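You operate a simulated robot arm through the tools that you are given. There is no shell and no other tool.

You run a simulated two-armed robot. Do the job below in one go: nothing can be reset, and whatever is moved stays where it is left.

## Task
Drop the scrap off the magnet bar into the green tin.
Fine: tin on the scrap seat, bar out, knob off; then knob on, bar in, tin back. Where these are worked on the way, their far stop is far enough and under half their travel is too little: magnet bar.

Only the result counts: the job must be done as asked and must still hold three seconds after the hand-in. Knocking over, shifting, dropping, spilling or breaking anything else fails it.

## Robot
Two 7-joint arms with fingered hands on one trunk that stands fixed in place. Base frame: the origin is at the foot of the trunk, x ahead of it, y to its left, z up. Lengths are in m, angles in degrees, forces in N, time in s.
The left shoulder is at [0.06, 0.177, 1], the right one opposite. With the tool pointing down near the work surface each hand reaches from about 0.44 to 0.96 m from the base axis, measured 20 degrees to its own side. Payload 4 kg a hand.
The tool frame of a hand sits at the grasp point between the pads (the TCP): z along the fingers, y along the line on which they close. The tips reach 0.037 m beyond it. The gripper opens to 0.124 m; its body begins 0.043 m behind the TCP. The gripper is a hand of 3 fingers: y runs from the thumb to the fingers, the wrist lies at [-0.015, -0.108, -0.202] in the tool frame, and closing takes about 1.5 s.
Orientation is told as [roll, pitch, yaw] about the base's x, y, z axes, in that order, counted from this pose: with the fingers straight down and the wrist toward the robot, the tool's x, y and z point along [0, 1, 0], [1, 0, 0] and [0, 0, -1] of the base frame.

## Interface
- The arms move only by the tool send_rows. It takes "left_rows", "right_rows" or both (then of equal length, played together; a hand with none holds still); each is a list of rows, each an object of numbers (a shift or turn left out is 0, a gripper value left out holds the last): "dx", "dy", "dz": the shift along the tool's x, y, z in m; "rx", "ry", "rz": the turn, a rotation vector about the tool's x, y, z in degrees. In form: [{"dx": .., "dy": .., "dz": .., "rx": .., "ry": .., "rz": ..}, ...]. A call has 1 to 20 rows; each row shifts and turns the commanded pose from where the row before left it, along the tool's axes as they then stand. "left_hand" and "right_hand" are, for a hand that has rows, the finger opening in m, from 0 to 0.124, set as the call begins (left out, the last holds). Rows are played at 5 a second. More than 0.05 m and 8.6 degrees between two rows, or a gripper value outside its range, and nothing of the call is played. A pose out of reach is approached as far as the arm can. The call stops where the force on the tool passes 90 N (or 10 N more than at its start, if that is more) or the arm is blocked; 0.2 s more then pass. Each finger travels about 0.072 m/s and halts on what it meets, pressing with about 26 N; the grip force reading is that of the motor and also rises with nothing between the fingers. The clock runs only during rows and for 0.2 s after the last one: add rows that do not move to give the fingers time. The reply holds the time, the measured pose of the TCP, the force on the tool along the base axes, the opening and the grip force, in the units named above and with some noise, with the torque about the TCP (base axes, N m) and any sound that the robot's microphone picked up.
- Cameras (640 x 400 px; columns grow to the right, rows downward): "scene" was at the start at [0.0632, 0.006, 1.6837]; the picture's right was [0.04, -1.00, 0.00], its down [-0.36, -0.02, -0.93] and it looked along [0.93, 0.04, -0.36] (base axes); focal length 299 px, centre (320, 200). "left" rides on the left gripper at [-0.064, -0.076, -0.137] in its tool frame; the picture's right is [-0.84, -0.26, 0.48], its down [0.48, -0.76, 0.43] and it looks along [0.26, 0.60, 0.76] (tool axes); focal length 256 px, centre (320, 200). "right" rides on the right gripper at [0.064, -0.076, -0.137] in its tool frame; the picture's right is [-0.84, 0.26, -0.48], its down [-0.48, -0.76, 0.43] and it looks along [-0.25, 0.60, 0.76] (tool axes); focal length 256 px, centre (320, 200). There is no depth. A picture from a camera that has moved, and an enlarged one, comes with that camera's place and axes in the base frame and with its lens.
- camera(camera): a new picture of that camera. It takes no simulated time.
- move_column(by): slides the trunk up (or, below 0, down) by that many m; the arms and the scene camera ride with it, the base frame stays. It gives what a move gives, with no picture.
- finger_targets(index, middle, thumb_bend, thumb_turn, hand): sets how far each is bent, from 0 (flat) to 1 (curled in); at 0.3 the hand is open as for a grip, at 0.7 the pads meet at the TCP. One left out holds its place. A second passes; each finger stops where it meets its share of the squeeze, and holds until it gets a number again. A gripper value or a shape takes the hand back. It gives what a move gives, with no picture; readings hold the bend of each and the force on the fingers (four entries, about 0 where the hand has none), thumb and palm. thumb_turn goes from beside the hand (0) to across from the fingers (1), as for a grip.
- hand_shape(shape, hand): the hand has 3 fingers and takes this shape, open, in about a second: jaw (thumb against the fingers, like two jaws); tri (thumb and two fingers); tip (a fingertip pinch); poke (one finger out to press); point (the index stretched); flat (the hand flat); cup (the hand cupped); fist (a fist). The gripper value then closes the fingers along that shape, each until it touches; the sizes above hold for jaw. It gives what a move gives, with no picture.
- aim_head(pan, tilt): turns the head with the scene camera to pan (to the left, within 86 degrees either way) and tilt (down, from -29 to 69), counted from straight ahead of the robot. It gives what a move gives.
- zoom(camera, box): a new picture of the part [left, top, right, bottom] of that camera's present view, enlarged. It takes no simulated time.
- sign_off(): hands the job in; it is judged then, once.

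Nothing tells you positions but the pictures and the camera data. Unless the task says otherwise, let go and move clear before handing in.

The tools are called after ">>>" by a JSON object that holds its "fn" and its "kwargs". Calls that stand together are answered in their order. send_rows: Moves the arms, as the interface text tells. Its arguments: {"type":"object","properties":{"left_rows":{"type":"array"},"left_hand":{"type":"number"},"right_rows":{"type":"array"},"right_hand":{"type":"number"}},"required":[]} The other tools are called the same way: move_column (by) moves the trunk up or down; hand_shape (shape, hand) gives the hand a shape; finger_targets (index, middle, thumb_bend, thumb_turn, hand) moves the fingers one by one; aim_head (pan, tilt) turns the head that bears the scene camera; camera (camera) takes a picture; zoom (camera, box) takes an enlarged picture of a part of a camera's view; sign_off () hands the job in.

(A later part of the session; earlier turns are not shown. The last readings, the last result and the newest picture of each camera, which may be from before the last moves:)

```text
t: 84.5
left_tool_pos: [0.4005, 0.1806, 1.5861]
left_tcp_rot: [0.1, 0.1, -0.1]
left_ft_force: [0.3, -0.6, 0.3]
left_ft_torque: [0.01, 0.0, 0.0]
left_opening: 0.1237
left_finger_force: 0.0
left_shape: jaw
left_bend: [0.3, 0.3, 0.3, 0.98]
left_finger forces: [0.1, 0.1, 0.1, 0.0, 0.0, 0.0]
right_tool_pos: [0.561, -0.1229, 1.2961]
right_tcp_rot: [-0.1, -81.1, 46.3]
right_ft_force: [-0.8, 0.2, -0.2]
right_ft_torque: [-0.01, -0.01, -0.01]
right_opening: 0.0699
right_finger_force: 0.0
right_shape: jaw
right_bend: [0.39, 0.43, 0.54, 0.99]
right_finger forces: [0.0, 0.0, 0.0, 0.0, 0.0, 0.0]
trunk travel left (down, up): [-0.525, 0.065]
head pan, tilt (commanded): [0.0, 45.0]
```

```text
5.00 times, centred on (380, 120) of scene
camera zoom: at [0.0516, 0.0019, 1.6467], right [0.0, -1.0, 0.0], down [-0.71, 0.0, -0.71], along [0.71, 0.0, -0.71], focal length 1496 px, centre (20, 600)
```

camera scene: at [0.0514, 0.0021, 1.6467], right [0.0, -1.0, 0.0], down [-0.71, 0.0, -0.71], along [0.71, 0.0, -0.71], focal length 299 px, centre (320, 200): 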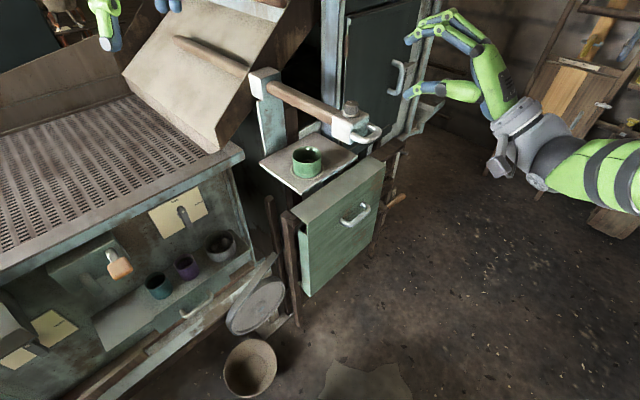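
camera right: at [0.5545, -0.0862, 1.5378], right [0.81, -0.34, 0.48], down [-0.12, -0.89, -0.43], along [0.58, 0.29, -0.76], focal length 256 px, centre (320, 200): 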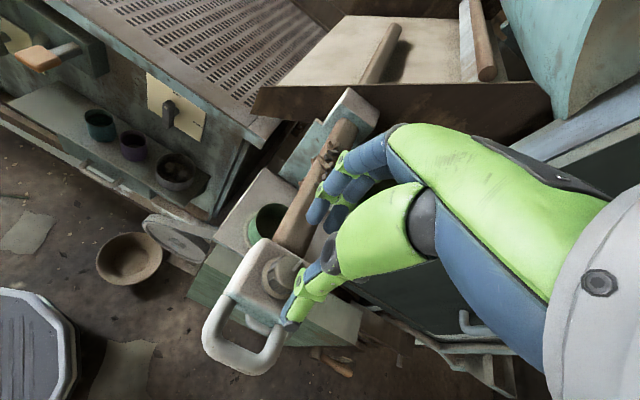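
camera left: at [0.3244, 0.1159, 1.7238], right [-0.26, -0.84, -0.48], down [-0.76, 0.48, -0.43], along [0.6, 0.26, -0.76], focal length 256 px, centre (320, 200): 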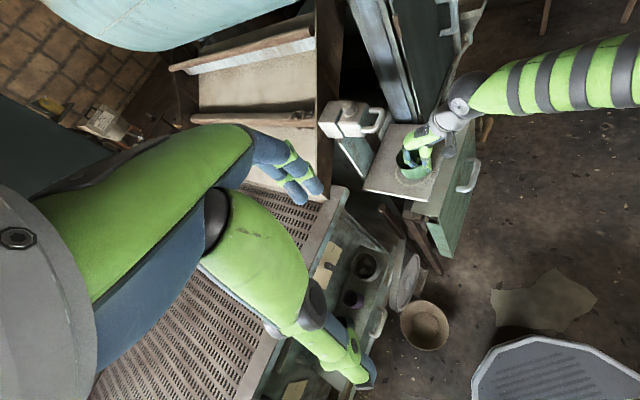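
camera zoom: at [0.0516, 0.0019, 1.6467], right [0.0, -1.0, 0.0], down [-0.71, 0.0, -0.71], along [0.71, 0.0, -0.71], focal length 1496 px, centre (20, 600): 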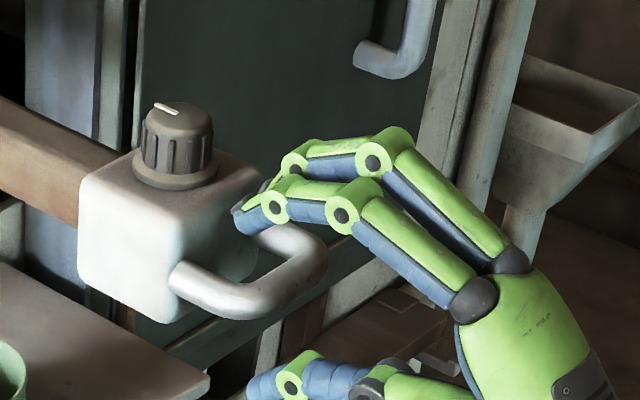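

>>> {"fn": "send_rows", "kwargs": {"right_rows": [{"dz": 0.0095, "dy": 0.0012}, {}, {}, {}, {}, {}, {}, {}, {}]}}

>>> {"fn": "send_rows", "kwargs": {"right_rows": [{}, {}, {}, {}, {}, {}, {}, {}], "right_hand": 0.0}}

>>> {"fn": "zoom", "kwargs": {"camera": "scene", "box": [320, 80, 440, 160]}}

```text
t: 86.5
left_tool_pos: [0.401, 0.1809, 1.5874]
left_tcp_rot: [0.1, 0.1, -0.1]
left_ft_force: [-0.2, -0.5, 0.3]
left_ft_torque: [-0.01, 0.02, 0.02]
left_opening: 0.1239
left_finger_force: 0.1
left_shape: jaw
left_bend: [0.3, 0.3, 0.3, 0.98]
left_finger forces: [0.0, 0.0, 0.0, 0.0, 0.1, 0.1]
right_tool_pos: [0.5674, -0.1158, 1.2965]
right_tcp_rot: [-0.2, -81.0, 46.3]
right_ft_force: [0.1, 0.4, -0.4]
right_ft_torque: [0.03, 0.0, 0.02]
right_opening: 0.0698
right_finger_force: 0.1
right_shape: jaw
right_bend: [0.39, 0.43, 0.54, 0.99]
right_finger forces: [0.0, 0.0, 0.1, 0.0, 0.0, 0.0]
trunk travel left (down, up): [-0.525, 0.065]
head pan, tilt (commanded): [0.0, 45.0]
```

```text
t: 88.3
left_tool_pos: [0.4002, 0.1821, 1.586]
left_tcp_rot: [0.0, 0.0, 0.0]
left_ft_force: [-0.3, 0.3, 0.2]
left_ft_torque: [0.02, 0.0, 0.02]
left_opening: 0.1239
left_finger_force: 0.0
left_shape: jaw
left_bend: [0.3, 0.3, 0.3, 0.98]
left_finger forces: [0.1, 0.0, 0.1, 0.1, 0.0, 0.0]
right_tool_pos: [0.5676, -0.1166, 1.2956]
right_tcp_rot: [-0.3, -81.0, 46.4]
right_ft_force: [-4.0, 1.3, -2.7]
right_ft_torque: [-0.02, 0.06, 0.13]
right_opening: 0.0116
right_finger_force: 26.0
right_shape: jaw
right_bend: [0.7, 0.7, 0.64, 1.0]
right_finger forces: [14.0, 9.0, 0.0, 0.0, 24.8, 0.0]
trunk travel left (down, up): [-0.525, 0.065]
head pan, tilt (commanded): [0.0, 45.0]
```

```text
5.00 times, centred on (380, 120) of scene
camera zoom: at [0.0512, 0.0022, 1.6467], right [0.0, -1.0, 0.0], down [-0.71, 0.0, -0.71], along [0.71, 0.0, -0.71], focal length 1496 px, centre (20, 600)
```

zoom: 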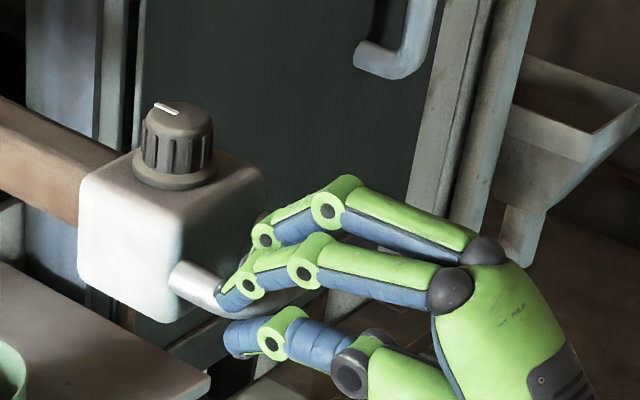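

>>> {"fn": "send_rows", "kwargs": {"right_rows": [{"dz": 0.01186, "dy": 0.00187, "dx": -0.0003}, {"dz": 0.01186, "dy": 0.00187, "dx": -0.0003}, {"dz": 0.01186, "dy": 0.00187, "dx": -0.0003}, {"dz": 0.01186, "dy": 0.00187, "dx": -0.0003}, {"dz": 0.01186, "dy": 0.00187, "dx": -0.0003}, {"dz": 0.01186, "dy": 0.00187, "dx": -0.0003}, {"dz": 0.01186, "dy": 0.00187, "dx": -0.0003}, {"dz": 0.01186, "dy": 0.00187, "dx": -0.0003}, {}]}}

>>> {"fn": "zoom", "kwargs": {"camera": "scene", "box": [240, 60, 440, 190]}}

```text
t: 90.3
left_tool_pos: [0.4004, 0.1813, 1.5845]
left_tcp_rot: [-0.1, 0.0, 0.0]
left_ft_force: [-1.1, 0.1, 0.4]
left_ft_torque: [0.01, 0.0, -0.03]
left_opening: 0.1236
left_finger_force: 0.1
left_shape: jaw
left_bend: [0.3, 0.3, 0.3, 0.98]
left_finger forces: [0.0, 0.0, 0.0, 0.1, 0.1, 0.1]
right_tool_pos: [0.6349, -0.0485, 1.2952]
right_tcp_rot: [-0.3, -81.0, 46.5]
right_ft_force: [-2.4, 2.7, -1.6]
right_ft_torque: [0.0, 0.05, 0.13]
right_opening: 0.0111
right_finger_force: 26.4
right_shape: jaw
right_bend: [0.7, 0.7, 0.64, 1.0]
right_finger forces: [14.4, 9.3, 0.1, 0.1, 23.9, 0.0]
trunk travel left (down, up): [-0.525, 0.065]
head pan, tilt (commanded): [0.0, 45.0]
```

```text
3.08 times, centred on (340, 125) of scene
camera zoom: at [0.0515, 0.0025, 1.6467], right [0.0, -1.0, 0.0], down [-0.71, 0.0, -0.71], along [0.71, 0.0, -0.71], focal length 920 px, centre (258, 431)
```

zoom: 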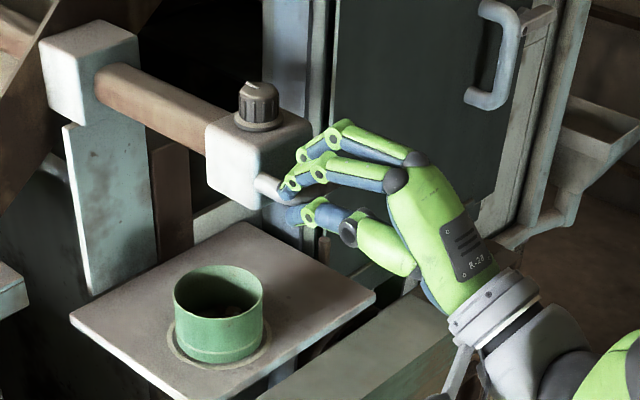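

>>> {"fn": "send_rows", "kwargs": {"right_rows": [{"dz": 0.01186, "dy": 0.00187, "dx": -0.0003}, {"dz": 0.01186, "dy": 0.00187, "dx": -0.0003}, {"dz": 0.01186, "dy": 0.00187, "dx": -0.0003}, {"dz": 0.01186, "dy": 0.00187, "dx": -0.0003}, {"dz": 0.01186, "dy": 0.00187, "dx": -0.0003}, {"dz": 0.01186, "dy": 0.00187, "dx": -0.0003}, {"dz": 0.01186, "dy": 0.00187, "dx": -0.0003}, {"dz": 0.01186, "dy": 0.00187, "dx": -0.0003}, {"dz": 0.01186, "dy": 0.00187, "dx": -0.0003}, {"dz": 0.01186, "dy": 0.00187, "dx": -0.0003}, {"dz": 0.01186, "dy": 0.00187, "dx": -0.0003}, {}]}}

>>> {"fn": "zoom", "kwargs": {"camera": "scene", "box": [230, 50, 370, 150]}}

```text
t: 92.9
left_tool_pos: [0.4011, 0.1814, 1.586]
left_tcp_rot: [0.0, 0.0, 0.0]
left_ft_force: [0.3, 1.1, -1.1]
left_ft_torque: [0.01, -0.02, 0.0]
left_opening: 0.1238
left_finger_force: 0.1
left_shape: jaw
left_bend: [0.3, 0.3, 0.3, 0.98]
left_finger forces: [0.1, 0.0, 0.0, 0.0, 0.0, 0.0]
right_tool_pos: [0.7293, 0.0458, 1.2955]
right_tcp_rot: [-0.4, -81.0, 46.5]
right_ft_force: [-6.0, 4.3, -3.3]
right_ft_torque: [-0.04, 0.09, 0.21]
right_opening: 0.0114
right_finger_force: 26.2
right_shape: jaw
right_bend: [0.7, 0.7, 0.64, 1.0]
right_finger forces: [14.8, 9.1, 0.1, 0.0, 24.3, 0.0]
trunk travel left (down, up): [-0.525, 0.065]
head pan, tilt (commanded): [0.0, 45.0]
```

```text
4.00 times, centred on (300, 100) of scene
camera zoom: at [0.0513, 0.0028, 1.6468], right [0.0, -1.0, 0.0], down [-0.71, 0.0, -0.71], along [0.71, 0.0, -0.71], focal length 1197 px, centre (400, 600)
```

zoom: 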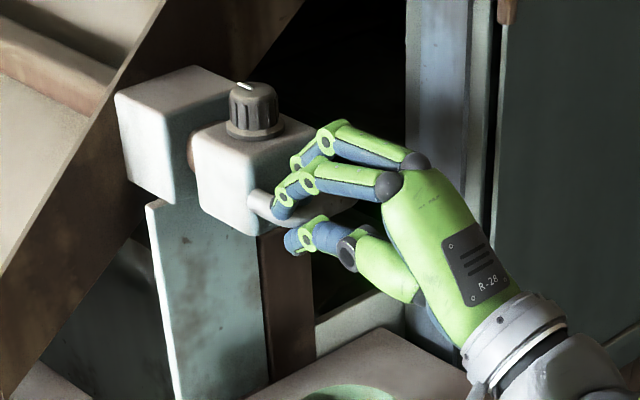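

>>> {"fn": "send_rows", "kwargs": {"right_rows": [{"dz": 0.0079, "dy": 0.00125, "dx": 0.0003}, {"dz": 0.0079, "dy": 0.00125, "dx": 0.0003}, {"dz": 0.0059, "dy": 0.00093, "dx": 0.0003}, {"dz": 0.004, "dy": 0.0006}]}}

>>> {"fn": "zoom", "kwargs": {"camera": "scene", "box": [230, 50, 370, 150]}}

```text
t: 93.9
left_tool_pos: [0.3989, 0.1799, 1.5871]
left_tcp_rot: [0.1, -0.1, 0.1]
left_ft_force: [0.3, 0.1, -0.9]
left_ft_torque: [0.01, 0.04, 0.01]
left_opening: 0.1237
left_finger_force: 0.1
left_shape: jaw
left_bend: [0.3, 0.3, 0.3, 0.98]
left_finger forces: [0.0, 0.1, 0.0, 0.0, 0.1, 0.0]
right_tool_pos: [0.7456, 0.0618, 1.2966]
right_tcp_rot: [-0.5, -81.1, 46.5]
right_ft_force: [-20.0, -8.7, -5.4]
right_ft_torque: [-0.26, 0.32, 0.24]
right_opening: 0.0114
right_finger_force: 26.2
right_shape: jaw
right_bend: [0.7, 0.7, 0.64, 1.0]
right_finger forces: [15.2, 8.8, 0.1, 0.1, 35.5, 0.0]
trunk travel left (down, up): [-0.525, 0.065]
head pan, tilt (commanded): [0.0, 45.0]
```

```text
4.00 times, centred on (300, 100) of scene
camera zoom: at [0.0491, 0.0006, 1.6467], right [0.0, -1.0, 0.0], down [-0.71, 0.0, -0.71], along [0.71, 0.0, -0.71], focal length 1197 px, centre (400, 600)
```

zoom: 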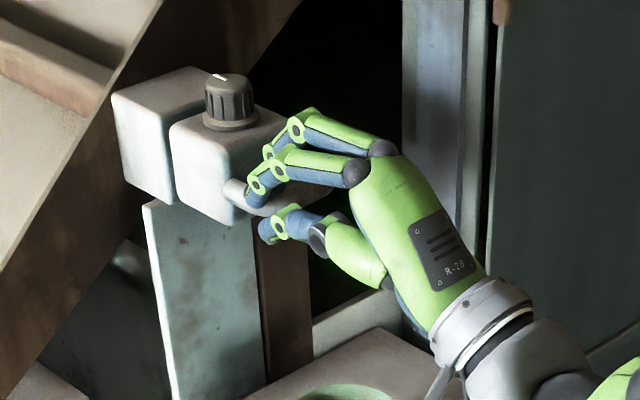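

The bar is back against its inner stop, with about 20 N of resistance. I'll ease off gently, release and check that it stays in.

>>> {"fn": "send_rows", "kwargs": {"right_rows": [{"dz": -0.002}, {"dz": -0.001, "dx": 0.001}, {}, {}]}}

>>> {"fn": "send_rows", "kwargs": {"right_rows": [{}, {}, {}, {}, {}], "right_hand": 0.07}}

>>> {"fn": "zoom", "kwargs": {"camera": "scene", "box": [230, 50, 370, 150]}}

```text
t: 94.9
left_tool_pos: [0.4004, 0.1801, 1.5859]
left_tcp_rot: [0.0, 0.0, 0.0]
left_ft_force: [-0.1, 0.2, 0.4]
left_ft_torque: [-0.03, -0.03, -0.01]
left_opening: 0.1237
left_finger_force: 0.1
left_shape: jaw
left_bend: [0.3, 0.3, 0.3, 0.98]
left_finger forces: [0.1, 0.1, 0.0, 0.1, 0.1, 0.0]
right_tool_pos: [0.7428, 0.0616, 1.2967]
right_tcp_rot: [-0.3, -81.0, 46.2]
right_ft_force: [-5.4, -5.4, -4.1]
right_ft_torque: [-0.12, 0.11, 0.0]
right_opening: 0.0112
right_finger_force: 25.9
right_shape: jaw
right_bend: [0.7, 0.7, 0.64, 1.0]
right_finger forces: [13.2, 9.4, 0.0, 0.1, 29.5, 0.1]
trunk travel left (down, up): [-0.525, 0.065]
head pan, tilt (commanded): [0.0, 45.0]
```

```text
t: 96.1
left_tool_pos: [0.4009, 0.1805, 1.586]
left_tcp_rot: [0.0, 0.0, 0.0]
left_ft_force: [0.1, -0.7, 0.0]
left_ft_torque: [0.01, 0.03, 0.01]
left_opening: 0.1235
left_finger_force: 0.0
left_shape: jaw
left_bend: [0.3, 0.3, 0.3, 0.98]
left_finger forces: [0.0, 0.0, 0.1, 0.0, 0.0, 0.0]
right_tool_pos: [0.7444, 0.0621, 1.2965]
right_tcp_rot: [-0.3, -81.0, 46.3]
right_ft_force: [0.5, -1.0, 1.1]
right_ft_torque: [0.0, 0.01, -0.02]
right_opening: 0.0698
right_finger_force: 0.0
right_shape: jaw
right_bend: [0.4, 0.43, 0.54, 0.99]
right_finger forces: [0.0, 0.0, 0.0, 0.0, 0.0, 0.0]
trunk travel left (down, up): [-0.525, 0.065]
head pan, tilt (commanded): [0.0, 45.0]
```

```text
4.00 times, centred on (300, 100) of scene
camera zoom: at [0.0517, 0.0021, 1.6467], right [0.0, -1.0, 0.0], down [-0.71, 0.0, -0.71], along [0.71, 0.0, -0.71], focal length 1197 px, centre (400, 600)
```

zoom: 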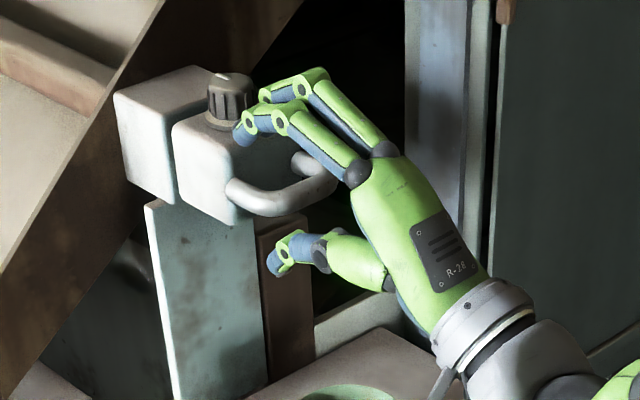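

The bar is in and stays in. I'll back the hand out, rise and look into the tin before moving it back.

>>> {"fn": "send_rows", "kwargs": {"right_rows": [{"dz": -0.0198, "dy": -0.0031}, {"dz": -0.0296, "dy": -0.0047}, {"dz": -0.0296, "dy": -0.0047}, {"dz": -0.0395, "dy": -0.0062}, {"dz": -0.0395, "dy": -0.0062}, {}]}}

>>> {"fn": "zoom", "kwargs": {"camera": "scene", "box": [250, 60, 370, 190]}}

>>> {"fn": "zoom", "kwargs": {"camera": "left", "box": [380, 120, 450, 190]}}

>>> {"fn": "zoom", "kwargs": {"camera": "left", "box": [160, 20, 400, 160]}}

```text
t: 97.5
left_tool_pos: [0.4018, 0.1818, 1.5855]
left_tcp_rot: [-0.1, 0.1, 0.0]
left_ft_force: [0.7, -0.4, 0.2]
left_ft_torque: [0.04, 0.0, 0.04]
left_opening: 0.1238
left_finger_force: 0.1
left_shape: jaw
left_bend: [0.3, 0.3, 0.3, 0.98]
left_finger forces: [0.0, 0.0, 0.0, 0.0, 0.1, 0.0]
right_tool_pos: [0.6332, -0.0528, 1.2952]
right_tcp_rot: [-0.2, -81.0, 46.3]
right_ft_force: [-1.1, 0.6, 0.8]
right_ft_torque: [-0.01, -0.02, 0.02]
right_opening: 0.0697
right_finger_force: 0.0
right_shape: jaw
right_bend: [0.4, 0.43, 0.54, 0.99]
right_finger forces: [0.1, 0.1, 0.0, 0.1, 0.0, 0.0]
trunk travel left (down, up): [-0.525, 0.065]
head pan, tilt (commanded): [0.0, 45.0]
```

```text
3.08 times, centred on (310, 125) of scene
camera zoom: at [0.0522, 0.0023, 1.6467], right [0.0, -1.0, 0.0], down [-0.71, 0.0, -0.71], along [0.71, 0.0, -0.71], focal length 920 px, centre (351, 431)
```

zoom: 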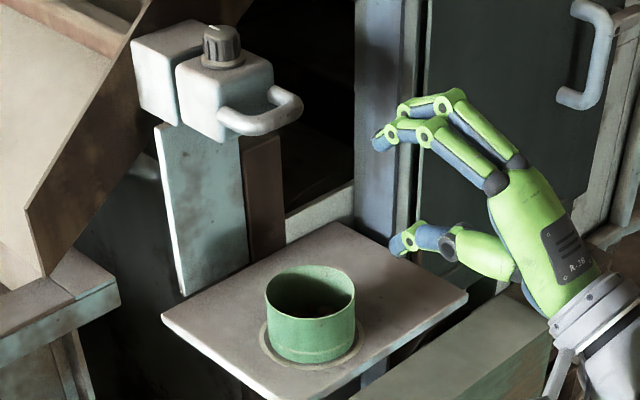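

```text
5.71 times, centred on (415, 155) of left
camera zoom: at [0.3255, 0.1166, 1.7235], right [-0.26, -0.84, -0.48], down [-0.76, 0.48, -0.43], along [0.6, 0.26, -0.76], focal length 1463 px, centre (-223, 457)
```

zoom: 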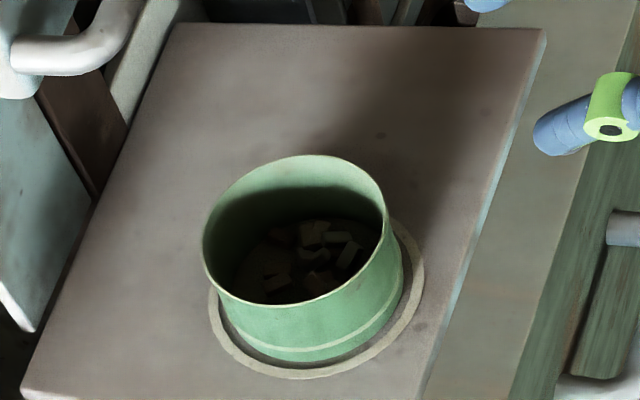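

```text
2.67 times, centred on (280, 90) of left
camera zoom: at [0.3255, 0.1166, 1.7235], right [-0.26, -0.84, -0.48], down [-0.76, 0.48, -0.43], along [0.6, 0.26, -0.76], focal length 683 px, centre (427, 493)
```

zoom: 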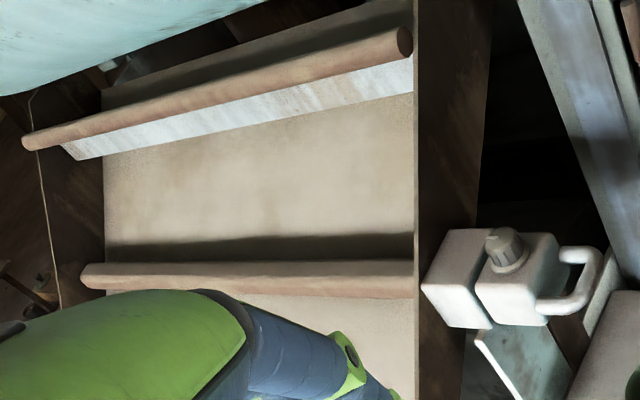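

The scrap is all low in the tin and the bar is fully in. I'll turn the hand fingers-down again, close it, and slip the tips just inside the tin's rim to slide the tin back to its original place.

>>> {"fn": "send_rows", "kwargs": {"right_rows": [{"rx": 8.1}, {"rx": 8.1}, {"rx": 8.1}, {"rx": 8.1}, {"rx": 8.1}, {"rx": 8.1}, {"rx": 8.1}, {"rx": 8.1}, {"rx": 8.1}, {"rx": 8.1}, {}, {}, {}], "right_hand": 0.0}}

>>> {"fn": "zoom", "kwargs": {"camera": "scene", "box": [240, 60, 440, 190]}}

>>> {"fn": "camera", "kwargs": {"camera": "right"}}

```text
t: 100.3
left_tool_pos: [0.4, 0.1811, 1.5865]
left_tcp_rot: [0.0, -0.1, 0.0]
left_ft_force: [0.0, -0.1, -0.7]
left_ft_torque: [-0.01, -0.02, -0.02]
left_opening: 0.1237
left_finger_force: 0.0
left_shape: jaw
left_bend: [0.3, 0.3, 0.3, 0.98]
left_finger forces: [0.0, 0.2, 0.1, 0.1, 0.0, 0.1]
right_tool_pos: [0.6335, -0.0525, 1.2954]
right_tcp_rot: [-0.1, 0.0, 46.1]
right_ft_force: [-0.8, -1.2, -0.7]
right_ft_torque: [0.01, -0.02, -0.02]
right_opening: 0.0
right_finger_force: 25.9
right_shape: jaw
right_bend: [0.7, 0.7, 0.71, 1.0]
right_finger forces: [0.1, 0.0, 0.1, 0.1, 0.0, 0.0]
trunk travel left (down, up): [-0.525, 0.065]
head pan, tilt (commanded): [0.0, 45.0]
```

```text
3.08 times, centred on (340, 125) of scene
camera zoom: at [0.0515, 0.0017, 1.6467], right [0.0, -1.0, 0.0], down [-0.71, 0.0, -0.71], along [0.71, 0.0, -0.71], focal length 920 px, centre (258, 431)
```

zoom: 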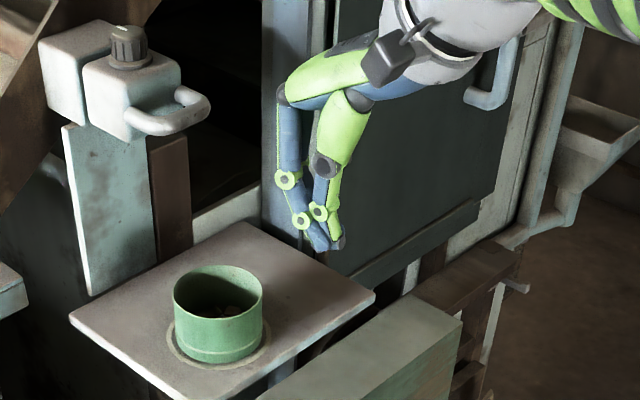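

```text
taken
camera right: at [0.5357, -0.0624, 1.4323], right [0.78, -0.4, 0.48], down [-0.18, -0.88, -0.43], along [0.6, 0.25, -0.76], focal length 256 px, centre (320, 200)
```

right: 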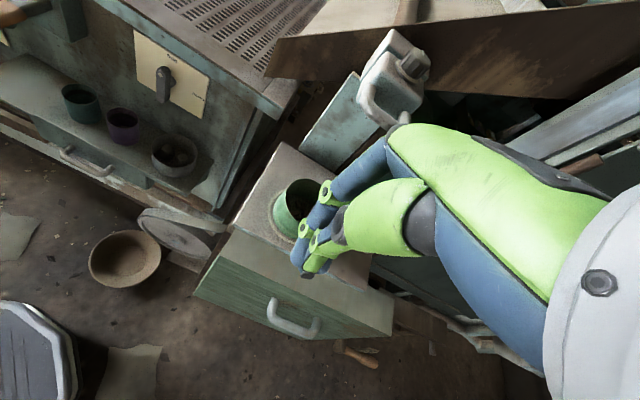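

>>> {"fn": "send_rows", "kwargs": {"right_rows": [{"dz": 0.0355}, {"dz": 0.036}, {"dz": 0.036}, {"dx": -0.0059, "dy": 0.0289}, {"dx": -0.0059, "dy": 0.0289}, {"dx": -0.0059, "dy": 0.0289}, {"dx": -0.006, "dy": 0.0289}, {"dx": -0.006, "dy": 0.029}, {}]}}

>>> {"fn": "zoom", "kwargs": {"camera": "scene", "box": [250, 70, 370, 190]}}

>>> {"fn": "zoom", "kwargs": {"camera": "left", "box": [360, 90, 470, 190]}}

```text
t: 102.3
left_tool_pos: [0.4008, 0.181, 1.5866]
left_tcp_rot: [0.0, 0.0, -0.1]
left_ft_force: [-0.2, 0.4, 0.0]
left_ft_torque: [-0.02, -0.02, 0.01]
left_opening: 0.1238
left_finger_force: 0.2
left_shape: jaw
left_bend: [0.3, 0.3, 0.3, 0.98]
left_finger forces: [0.0, 0.0, 0.0, 0.1, 0.0, 0.1]
right_tool_pos: [0.7539, 0.0309, 1.1886]
right_tcp_rot: [0.0, 0.0, 46.1]
right_ft_force: [-0.3, -0.4, -0.5]
right_ft_torque: [-0.01, -0.03, -0.02]
right_opening: 0.0
right_finger_force: 26.1
right_shape: jaw
right_bend: [0.7, 0.7, 0.71, 1.0]
right_finger forces: [0.1, 0.0, 0.1, 0.0, 0.1, 0.0]
trunk travel left (down, up): [-0.525, 0.065]
head pan, tilt (commanded): [0.0, 45.0]
```

```text
3.33 times, centred on (310, 130) of scene
camera zoom: at [0.0511, 0.0018, 1.6468], right [0.0, -1.0, 0.0], down [-0.71, 0.0, -0.71], along [0.71, 0.0, -0.71], focal length 997 px, centre (353, 433)
```

zoom: 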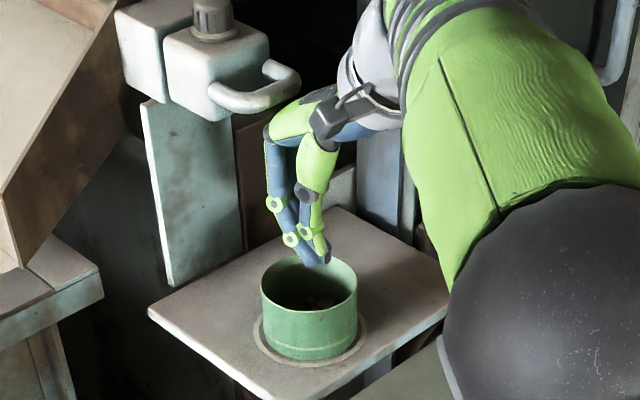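

```text
4.00 times, centred on (415, 140) of left
camera zoom: at [0.3242, 0.116, 1.7238], right [-0.26, -0.84, -0.48], down [-0.76, 0.48, -0.43], along [0.6, 0.26, -0.76], focal length 1024 px, centre (-60, 440)
```

zoom: 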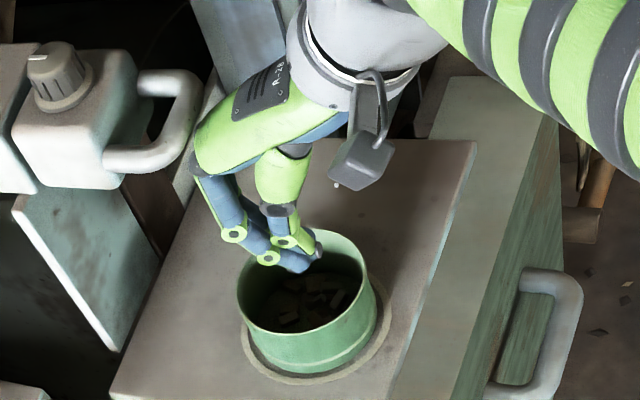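

>>> {"fn": "send_rows", "kwargs": {"right_rows": [{"dz": 0.013}, {"dz": 0.013}, {"dz": 0.0125}, {}]}}

>>> {"fn": "zoom", "kwargs": {"camera": "left", "box": [360, 90, 470, 190]}}

```text
t: 103.3
left_tool_pos: [0.4017, 0.1817, 1.5856]
left_tcp_rot: [0.1, 0.0, 0.0]
left_ft_force: [0.6, -0.3, 0.1]
left_ft_torque: [0.03, -0.01, -0.02]
left_opening: 0.1238
left_finger_force: 0.0
left_shape: jaw
left_bend: [0.3, 0.3, 0.3, 0.98]
left_finger forces: [0.1, 0.0, 0.0, 0.1, 0.0, 0.1]
right_tool_pos: [0.7546, 0.0303, 1.1504]
right_tcp_rot: [0.0, 0.0, 46.1]
right_ft_force: [0.0, -0.3, 1.1]
right_ft_torque: [-0.01, 0.0, -0.03]
right_opening: 0.0
right_finger_force: 25.3
right_shape: jaw
right_bend: [0.7, 0.7, 0.71, 1.0]
right_finger forces: [0.1, 0.0, 0.1, 0.0, 0.0, 0.0]
trunk travel left (down, up): [-0.525, 0.065]
head pan, tilt (commanded): [0.0, 45.0]
```

```text
4.00 times, centred on (415, 140) of left
camera zoom: at [0.3249, 0.1164, 1.7237], right [-0.26, -0.84, -0.48], down [-0.76, 0.48, -0.43], along [0.6, 0.26, -0.76], focal length 1024 px, centre (-60, 440)
```

zoom: 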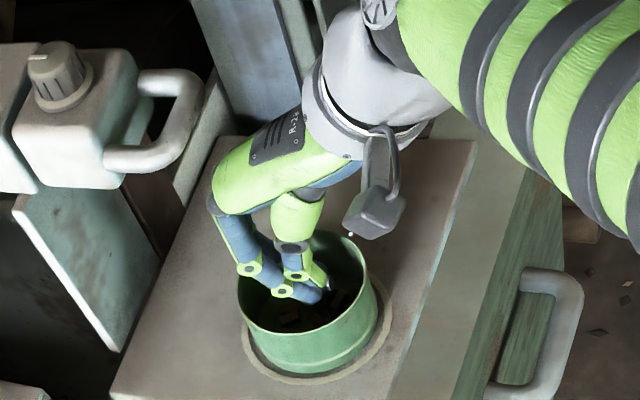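

>>> {"fn": "send_rows", "kwargs": {"right_rows": [{"dx": -0.006, "dy": 0.0005}, {"dx": -0.006, "dy": 0.0005}, {"dx": -0.006, "dy": 0.0005}, {"dx": -0.006, "dy": 0.0005}, {"dx": -0.006, "dy": 0.0005}, {"dx": -0.006, "dy": 0.0005}, {}]}}

>>> {"fn": "zoom", "kwargs": {"camera": "scene", "box": [240, 120, 400, 220]}}

>>> {"fn": "zoom", "kwargs": {"camera": "left", "box": [360, 90, 470, 190]}}

```text
t: 104.9
left_tool_pos: [0.4009, 0.1805, 1.5867]
left_tcp_rot: [0.0, 0.0, 0.0]
left_ft_force: [1.0, -0.3, -0.5]
left_ft_torque: [-0.02, -0.01, -0.02]
left_opening: 0.1236
left_finger_force: 0.0
left_shape: jaw
left_bend: [0.3, 0.3, 0.3, 0.98]
left_finger forces: [0.1, 0.0, 0.0, 0.1, 0.0, 0.0]
right_tool_pos: [0.7825, 0.0078, 1.1502]
right_tcp_rot: [0.1, 0.0, 46.1]
right_ft_force: [-0.2, 0.3, -0.4]
right_ft_torque: [0.01, -0.01, 0.0]
right_opening: 0.0
right_finger_force: 25.6
right_shape: jaw
right_bend: [0.7, 0.7, 0.71, 1.0]
right_finger forces: [0.0, 0.1, 0.0, 0.0, 0.1, 0.1]
trunk travel left (down, up): [-0.525, 0.065]
head pan, tilt (commanded): [0.0, 45.0]
```

```text
4.00 times, centred on (320, 170) of scene
camera zoom: at [0.0516, 0.0022, 1.6467], right [0.0, -1.0, 0.0], down [-0.71, 0.0, -0.71], along [0.71, 0.0, -0.71], focal length 1197 px, centre (320, 320)
```

zoom: 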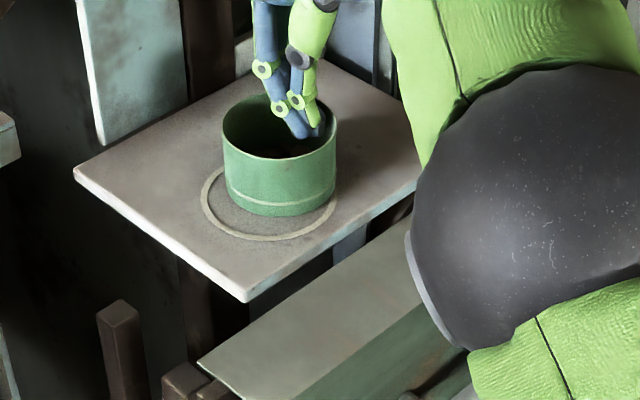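

```text
4.00 times, centred on (415, 140) of left
camera zoom: at [0.3249, 0.1164, 1.7236], right [-0.26, -0.84, -0.48], down [-0.76, 0.48, -0.43], along [0.6, 0.26, -0.76], focal length 1024 px, centre (-60, 440)
```

zoom: 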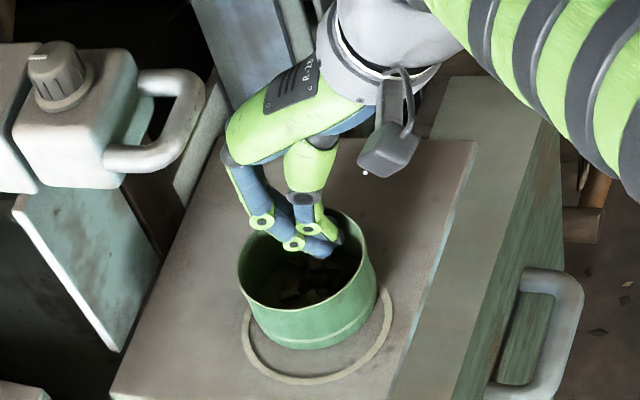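

>>> {"fn": "send_rows", "kwargs": {"right_rows": [{"dx": -0.006, "dy": 0.0005}, {"dx": -0.006, "dy": 0.0005}, {"dx": -0.006, "dy": 0.0005}, {"dx": -0.006, "dy": 0.0005}, {"dx": -0.006, "dy": 0.0005}, {"dx": -0.006, "dy": 0.0005}, {}]}}

>>> {"fn": "zoom", "kwargs": {"camera": "scene", "box": [240, 120, 400, 220]}}

>>> {"fn": "zoom", "kwargs": {"camera": "left", "box": [360, 80, 480, 190]}}

```text
t: 106.5
left_tool_pos: [0.4018, 0.1824, 1.5855]
left_tcp_rot: [0.0, -0.1, 0.0]
left_ft_force: [-0.1, -0.6, 0.5]
left_ft_torque: [0.01, -0.03, -0.02]
left_opening: 0.1235
left_finger_force: 0.1
left_shape: jaw
left_bend: [0.3, 0.3, 0.3, 0.98]
left_finger forces: [0.0, 0.0, 0.0, 0.0, 0.0, 0.1]
right_tool_pos: [0.8118, -0.0151, 1.15]
right_tcp_rot: [0.0, 0.0, 46.1]
right_ft_force: [1.1, -0.4, 0.9]
right_ft_torque: [0.02, 0.0, -0.03]
right_opening: 0.0001
right_finger_force: 25.8
right_shape: jaw
right_bend: [0.7, 0.7, 0.71, 1.0]
right_finger forces: [0.1, 0.1, 0.0, 0.1, 0.1, 0.0]
trunk travel left (down, up): [-0.525, 0.065]
head pan, tilt (commanded): [0.0, 45.0]
```

```text
4.00 times, centred on (320, 170) of scene
camera zoom: at [0.0516, 0.0022, 1.6467], right [0.0, -1.0, 0.0], down [-0.71, 0.0, -0.71], along [0.71, 0.0, -0.71], focal length 1197 px, centre (320, 320)
```

zoom: 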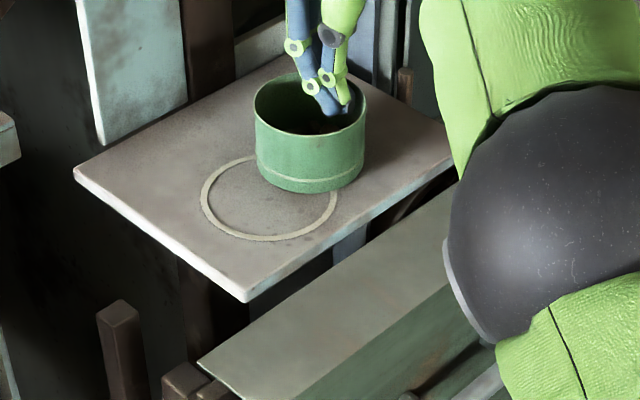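

```text
3.64 times, centred on (420, 135) of left
camera zoom: at [0.3249, 0.1164, 1.7237], right [-0.26, -0.84, -0.48], down [-0.76, 0.48, -0.43], along [0.6, 0.26, -0.76], focal length 931 px, centre (-44, 436)
```

zoom: 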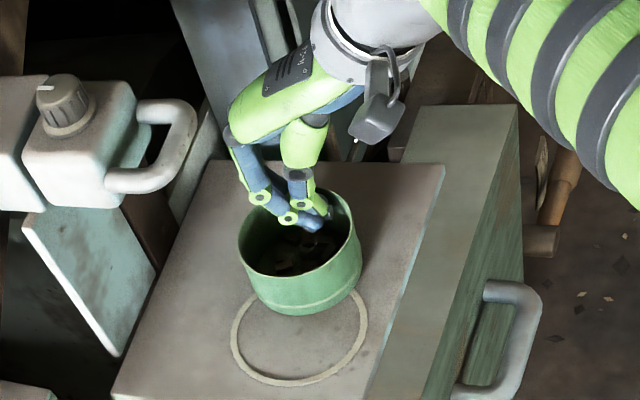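

>>> {"fn": "send_rows", "kwargs": {"right_rows": [{"dx": -0.006, "dy": 0.0014}, {"dx": -0.006, "dy": 0.0014}, {"dx": -0.006, "dy": 0.0014}, {"dx": -0.006, "dy": 0.0014}, {"dx": -0.006, "dy": 0.0014}, {"dx": -0.006, "dy": 0.0014}, {}]}}

>>> {"fn": "zoom", "kwargs": {"camera": "scene", "box": [240, 120, 400, 220]}}

>>> {"fn": "zoom", "kwargs": {"camera": "left", "box": [360, 80, 480, 190]}}

```text
t: 108.1
left_tool_pos: [0.4006, 0.1808, 1.5872]
left_tcp_rot: [0.0, 0.0, 0.0]
left_ft_force: [-0.4, 0.1, -0.5]
left_ft_torque: [0.0, 0.0, 0.02]
left_opening: 0.124
left_finger_force: 0.0
left_shape: jaw
left_bend: [0.3, 0.3, 0.3, 0.98]
left_finger forces: [0.0, 0.0, 0.0, 0.1, 0.0, 0.1]
right_tool_pos: [0.8434, -0.0342, 1.1494]
right_tcp_rot: [0.0, 0.0, 46.1]
right_ft_force: [0.2, -0.4, -0.5]
right_ft_torque: [-0.02, 0.0, 0.01]
right_opening: 0.0
right_finger_force: 25.8
right_shape: jaw
right_bend: [0.7, 0.7, 0.71, 1.0]
right_finger forces: [0.0, 0.1, 0.1, 0.1, 0.1, 0.0]
trunk travel left (down, up): [-0.525, 0.065]
head pan, tilt (commanded): [0.0, 45.0]
```

```text
4.00 times, centred on (320, 170) of scene
camera zoom: at [0.0516, 0.0022, 1.6467], right [0.0, -1.0, 0.0], down [-0.71, 0.0, -0.71], along [0.71, 0.0, -0.71], focal length 1197 px, centre (320, 320)
```

zoom: 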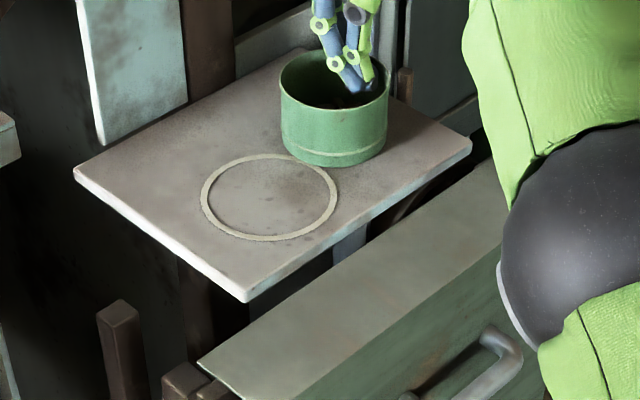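

```text
3.64 times, centred on (420, 135) of left
camera zoom: at [0.3248, 0.1164, 1.7237], right [-0.26, -0.84, -0.48], down [-0.76, 0.48, -0.43], along [0.6, 0.26, -0.76], focal length 931 px, centre (-44, 436)
```

zoom: 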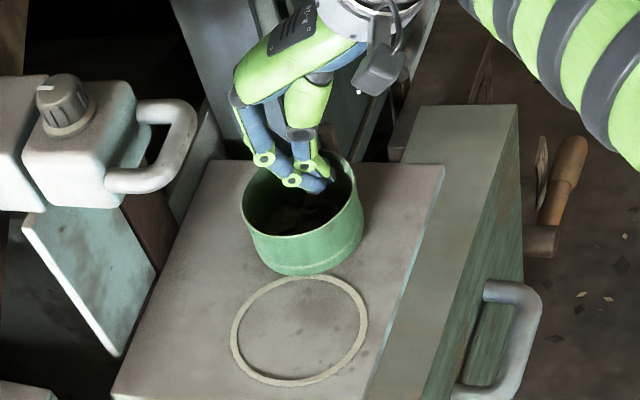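

>>> {"fn": "send_rows", "kwargs": {"right_rows": [{"dx": -0.006, "dy": 0.0003}, {"dx": -0.006, "dy": 0.0003}, {"dx": -0.006, "dy": 0.0003}, {}]}}

>>> {"fn": "zoom", "kwargs": {"camera": "scene", "box": [240, 120, 400, 220]}}

>>> {"fn": "zoom", "kwargs": {"camera": "left", "box": [300, 70, 500, 200]}}

```text
t: 109.1
left_tool_pos: [0.4012, 0.1813, 1.5871]
left_tcp_rot: [0.0, 0.0, 0.0]
left_ft_force: [-0.2, -0.3, 0.5]
left_ft_torque: [-0.02, 0.0, 0.0]
left_opening: 0.1237
left_finger_force: 0.0
left_shape: jaw
left_bend: [0.3, 0.3, 0.3, 0.98]
left_finger forces: [0.0, 0.0, 0.1, 0.1, 0.0, 0.0]
right_tool_pos: [0.856, -0.0447, 1.1515]
right_tcp_rot: [-0.1, -0.1, 46.0]
right_ft_force: [-1.2, 0.3, 0.5]
right_ft_torque: [0.03, -0.01, -0.01]
right_opening: 0.0001
right_finger_force: 25.7
right_shape: jaw
right_bend: [0.7, 0.7, 0.71, 1.0]
right_finger forces: [0.1, 0.0, 0.0, 0.0, 0.1, 0.0]
trunk travel left (down, up): [-0.525, 0.065]
head pan, tilt (commanded): [0.0, 45.0]
```

```text
4.00 times, centred on (320, 170) of scene
camera zoom: at [0.0517, 0.0022, 1.6467], right [0.0, -1.0, 0.0], down [-0.71, 0.0, -0.71], along [0.71, 0.0, -0.71], focal length 1197 px, centre (320, 320)
```

zoom: 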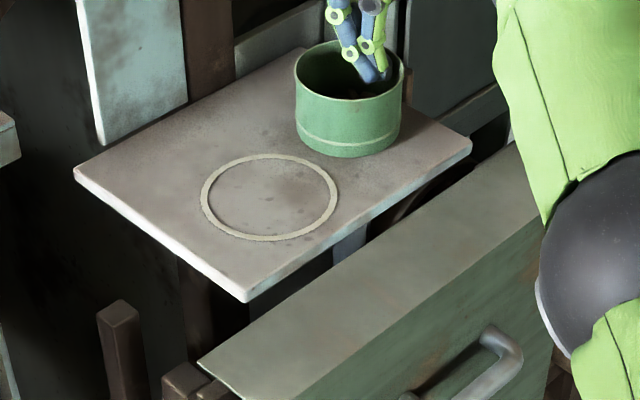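

```text
3.08 times, centred on (400, 135) of left
camera zoom: at [0.3249, 0.1165, 1.7236], right [-0.26, -0.84, -0.48], down [-0.76, 0.48, -0.43], along [0.6, 0.26, -0.76], focal length 788 px, centre (74, 400)
```

zoom: 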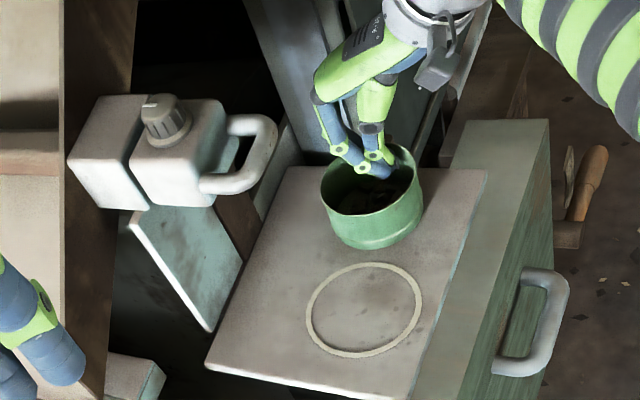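

>>> {"fn": "send_rows", "kwargs": {"right_rows": [{"dx": -0.0028}, {"dx": -0.0027}, {}]}}

>>> {"fn": "zoom", "kwargs": {"camera": "scene", "box": [240, 120, 400, 220]}}

>>> {"fn": "zoom", "kwargs": {"camera": "left", "box": [300, 70, 500, 200]}}

```text
t: 109.9
left_tool_pos: [0.4011, 0.1802, 1.5866]
left_tcp_rot: [0.0, 0.0, 0.1]
left_ft_force: [0.0, 0.0, -0.1]
left_ft_torque: [-0.01, 0.0, 0.02]
left_opening: 0.1237
left_finger_force: 0.1
left_shape: jaw
left_bend: [0.3, 0.3, 0.3, 0.98]
left_finger forces: [0.0, 0.0, 0.0, 0.0, 0.0, 0.0]
right_tool_pos: [0.8588, -0.0499, 1.1504]
right_tcp_rot: [0.0, -0.1, 46.1]
right_ft_force: [-0.5, 0.3, 0.5]
right_ft_torque: [0.01, 0.02, 0.0]
right_opening: 0.0001
right_finger_force: 26.2
right_shape: jaw
right_bend: [0.7, 0.7, 0.71, 1.0]
right_finger forces: [0.0, 0.4, 0.0, 0.1, 0.0, 0.0]
trunk travel left (down, up): [-0.525, 0.065]
head pan, tilt (commanded): [0.0, 45.0]
```

```text
4.00 times, centred on (320, 170) of scene
camera zoom: at [0.0517, 0.0021, 1.6467], right [0.0, -1.0, 0.0], down [-0.71, 0.0, -0.71], along [0.71, 0.0, -0.71], focal length 1197 px, centre (320, 320)
```

zoom: 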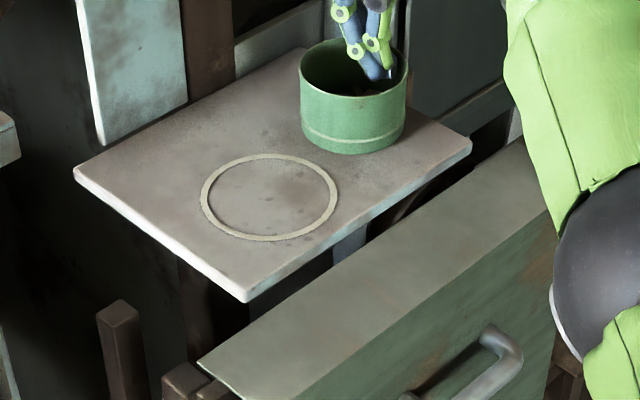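

```text
3.08 times, centred on (400, 135) of left
camera zoom: at [0.3249, 0.1164, 1.7236], right [-0.26, -0.84, -0.48], down [-0.76, 0.48, -0.43], along [0.6, 0.26, -0.76], focal length 788 px, centre (74, 400)
```

zoom: 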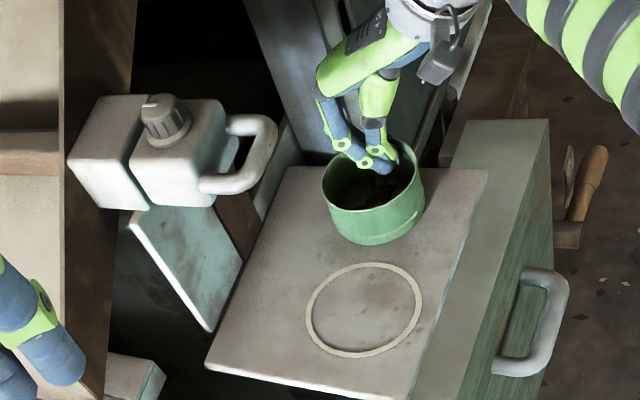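

The tin now matches its original place in both views. I'll ease off the wall, lift the fingers straight out and retreat.

>>> {"fn": "send_rows", "kwargs": {"right_rows": [{"dx": 0.004}, {"dz": -0.012}, {"dz": -0.014}, {"dz": -0.014}, {"dz": -0.014}, {"dy": -0.03}, {"dy": -0.04}, {"dy": -0.045}, {"dy": -0.045}, {}]}}

>>> {"fn": "zoom", "kwargs": {"camera": "scene", "box": [240, 120, 400, 220]}}

>>> {"fn": "zoom", "kwargs": {"camera": "left", "box": [300, 70, 500, 200]}}

```text
t: 112.1
left_tool_pos: [0.4016, 0.1822, 1.5856]
left_tcp_rot: [0.0, 0.0, 0.1]
left_ft_force: [-0.1, -0.5, 0.0]
left_ft_torque: [-0.02, -0.01, 0.02]
left_opening: 0.1237
left_finger_force: 0.2
left_shape: jaw
left_bend: [0.3, 0.3, 0.3, 0.98]
left_finger forces: [0.0, 0.1, 0.1, 0.0, 0.1, 0.0]
right_tool_pos: [0.7391, -0.1613, 1.1996]
right_tcp_rot: [-0.1, 0.1, 46.1]
right_ft_force: [-0.1, -1.5, -0.2]
right_ft_torque: [-0.02, 0.02, -0.01]
right_opening: 0.0
right_finger_force: 25.7
right_shape: jaw
right_bend: [0.7, 0.7, 0.71, 1.0]
right_finger forces: [0.0, 0.0, 0.0, 0.0, 0.0, 0.0]
right hand out of reach, approached as far as the arm can: row 5
trunk travel left (down, up): [-0.525, 0.065]
head pan, tilt (commanded): [0.0, 45.0]
```

```text
4.00 times, centred on (320, 170) of scene
camera zoom: at [0.0522, 0.0025, 1.6467], right [0.0, -1.0, 0.0], down [-0.71, 0.0, -0.71], along [0.71, 0.0, -0.71], focal length 1197 px, centre (320, 320)
```

zoom: 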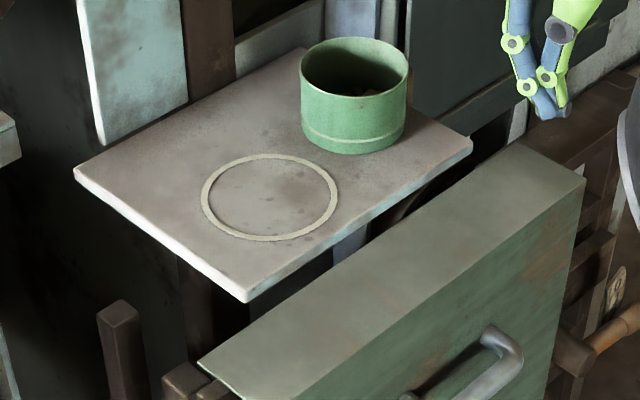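

```text
3.08 times, centred on (400, 135) of left
camera zoom: at [0.3255, 0.1169, 1.7235], right [-0.26, -0.84, -0.48], down [-0.76, 0.48, -0.43], along [0.6, 0.26, -0.76], focal length 788 px, centre (74, 400)
```

zoom: 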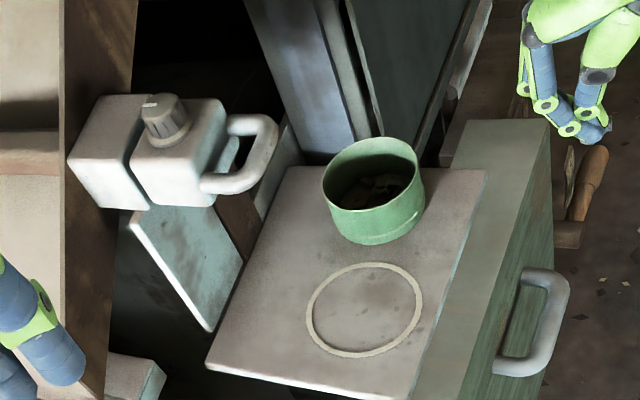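

The tin stands where it started, with the scrap in it. I'll compare the knob and bar with their original close-ups and look for any stray scrap.

>>> {"fn": "zoom", "kwargs": {"camera": "left", "box": [315, 90, 395, 140]}}

>>> {"fn": "zoom", "kwargs": {"camera": "scene", "box": [240, 60, 320, 110]}}

>>> {"fn": "camera", "kwargs": {"camera": "scene"}}

>>> {"fn": "zoom", "kwargs": {"camera": "left", "box": [380, 100, 440, 150]}}

```text
8.00 times, centred on (355, 115) of left
camera zoom: at [0.3255, 0.1169, 1.7235], right [-0.26, -0.84, -0.48], down [-0.76, 0.48, -0.43], along [0.6, 0.26, -0.76], focal length 2048 px, centre (40, 880)
```

zoom: 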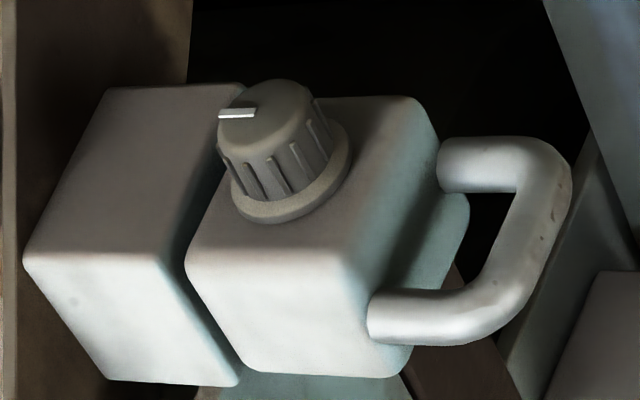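

```text
8.00 times, centred on (280, 85) of scene
camera zoom: at [0.0522, 0.0025, 1.6467], right [0.0, -1.0, 0.0], down [-0.71, 0.0, -0.71], along [0.71, 0.0, -0.71], focal length 2393 px, centre (640, 1120)
```

zoom: 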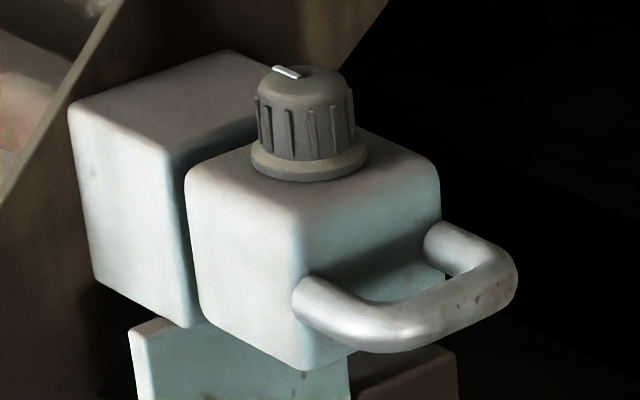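

```text
taken
camera scene: at [0.0522, 0.0025, 1.6467], right [0.0, -1.0, 0.0], down [-0.71, 0.0, -0.71], along [0.71, 0.0, -0.71], focal length 299 px, centre (320, 200)
```

scene: 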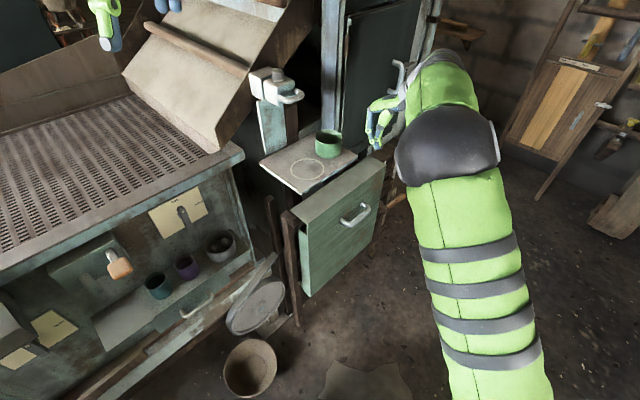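

```text
8.00 times, centred on (410, 125) of left
camera zoom: at [0.3255, 0.1169, 1.7235], right [-0.26, -0.84, -0.48], down [-0.76, 0.48, -0.43], along [0.6, 0.26, -0.76], focal length 2048 px, centre (-400, 800)
```

zoom: 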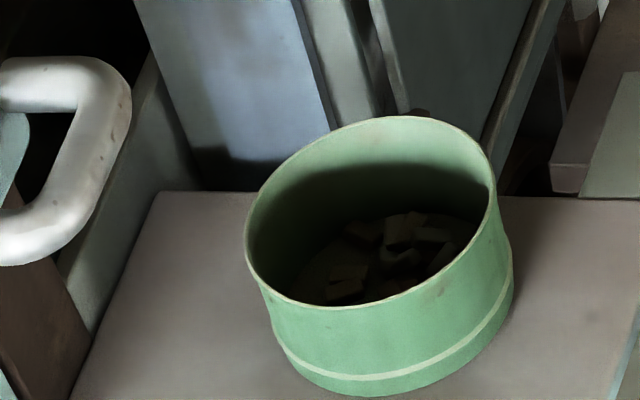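

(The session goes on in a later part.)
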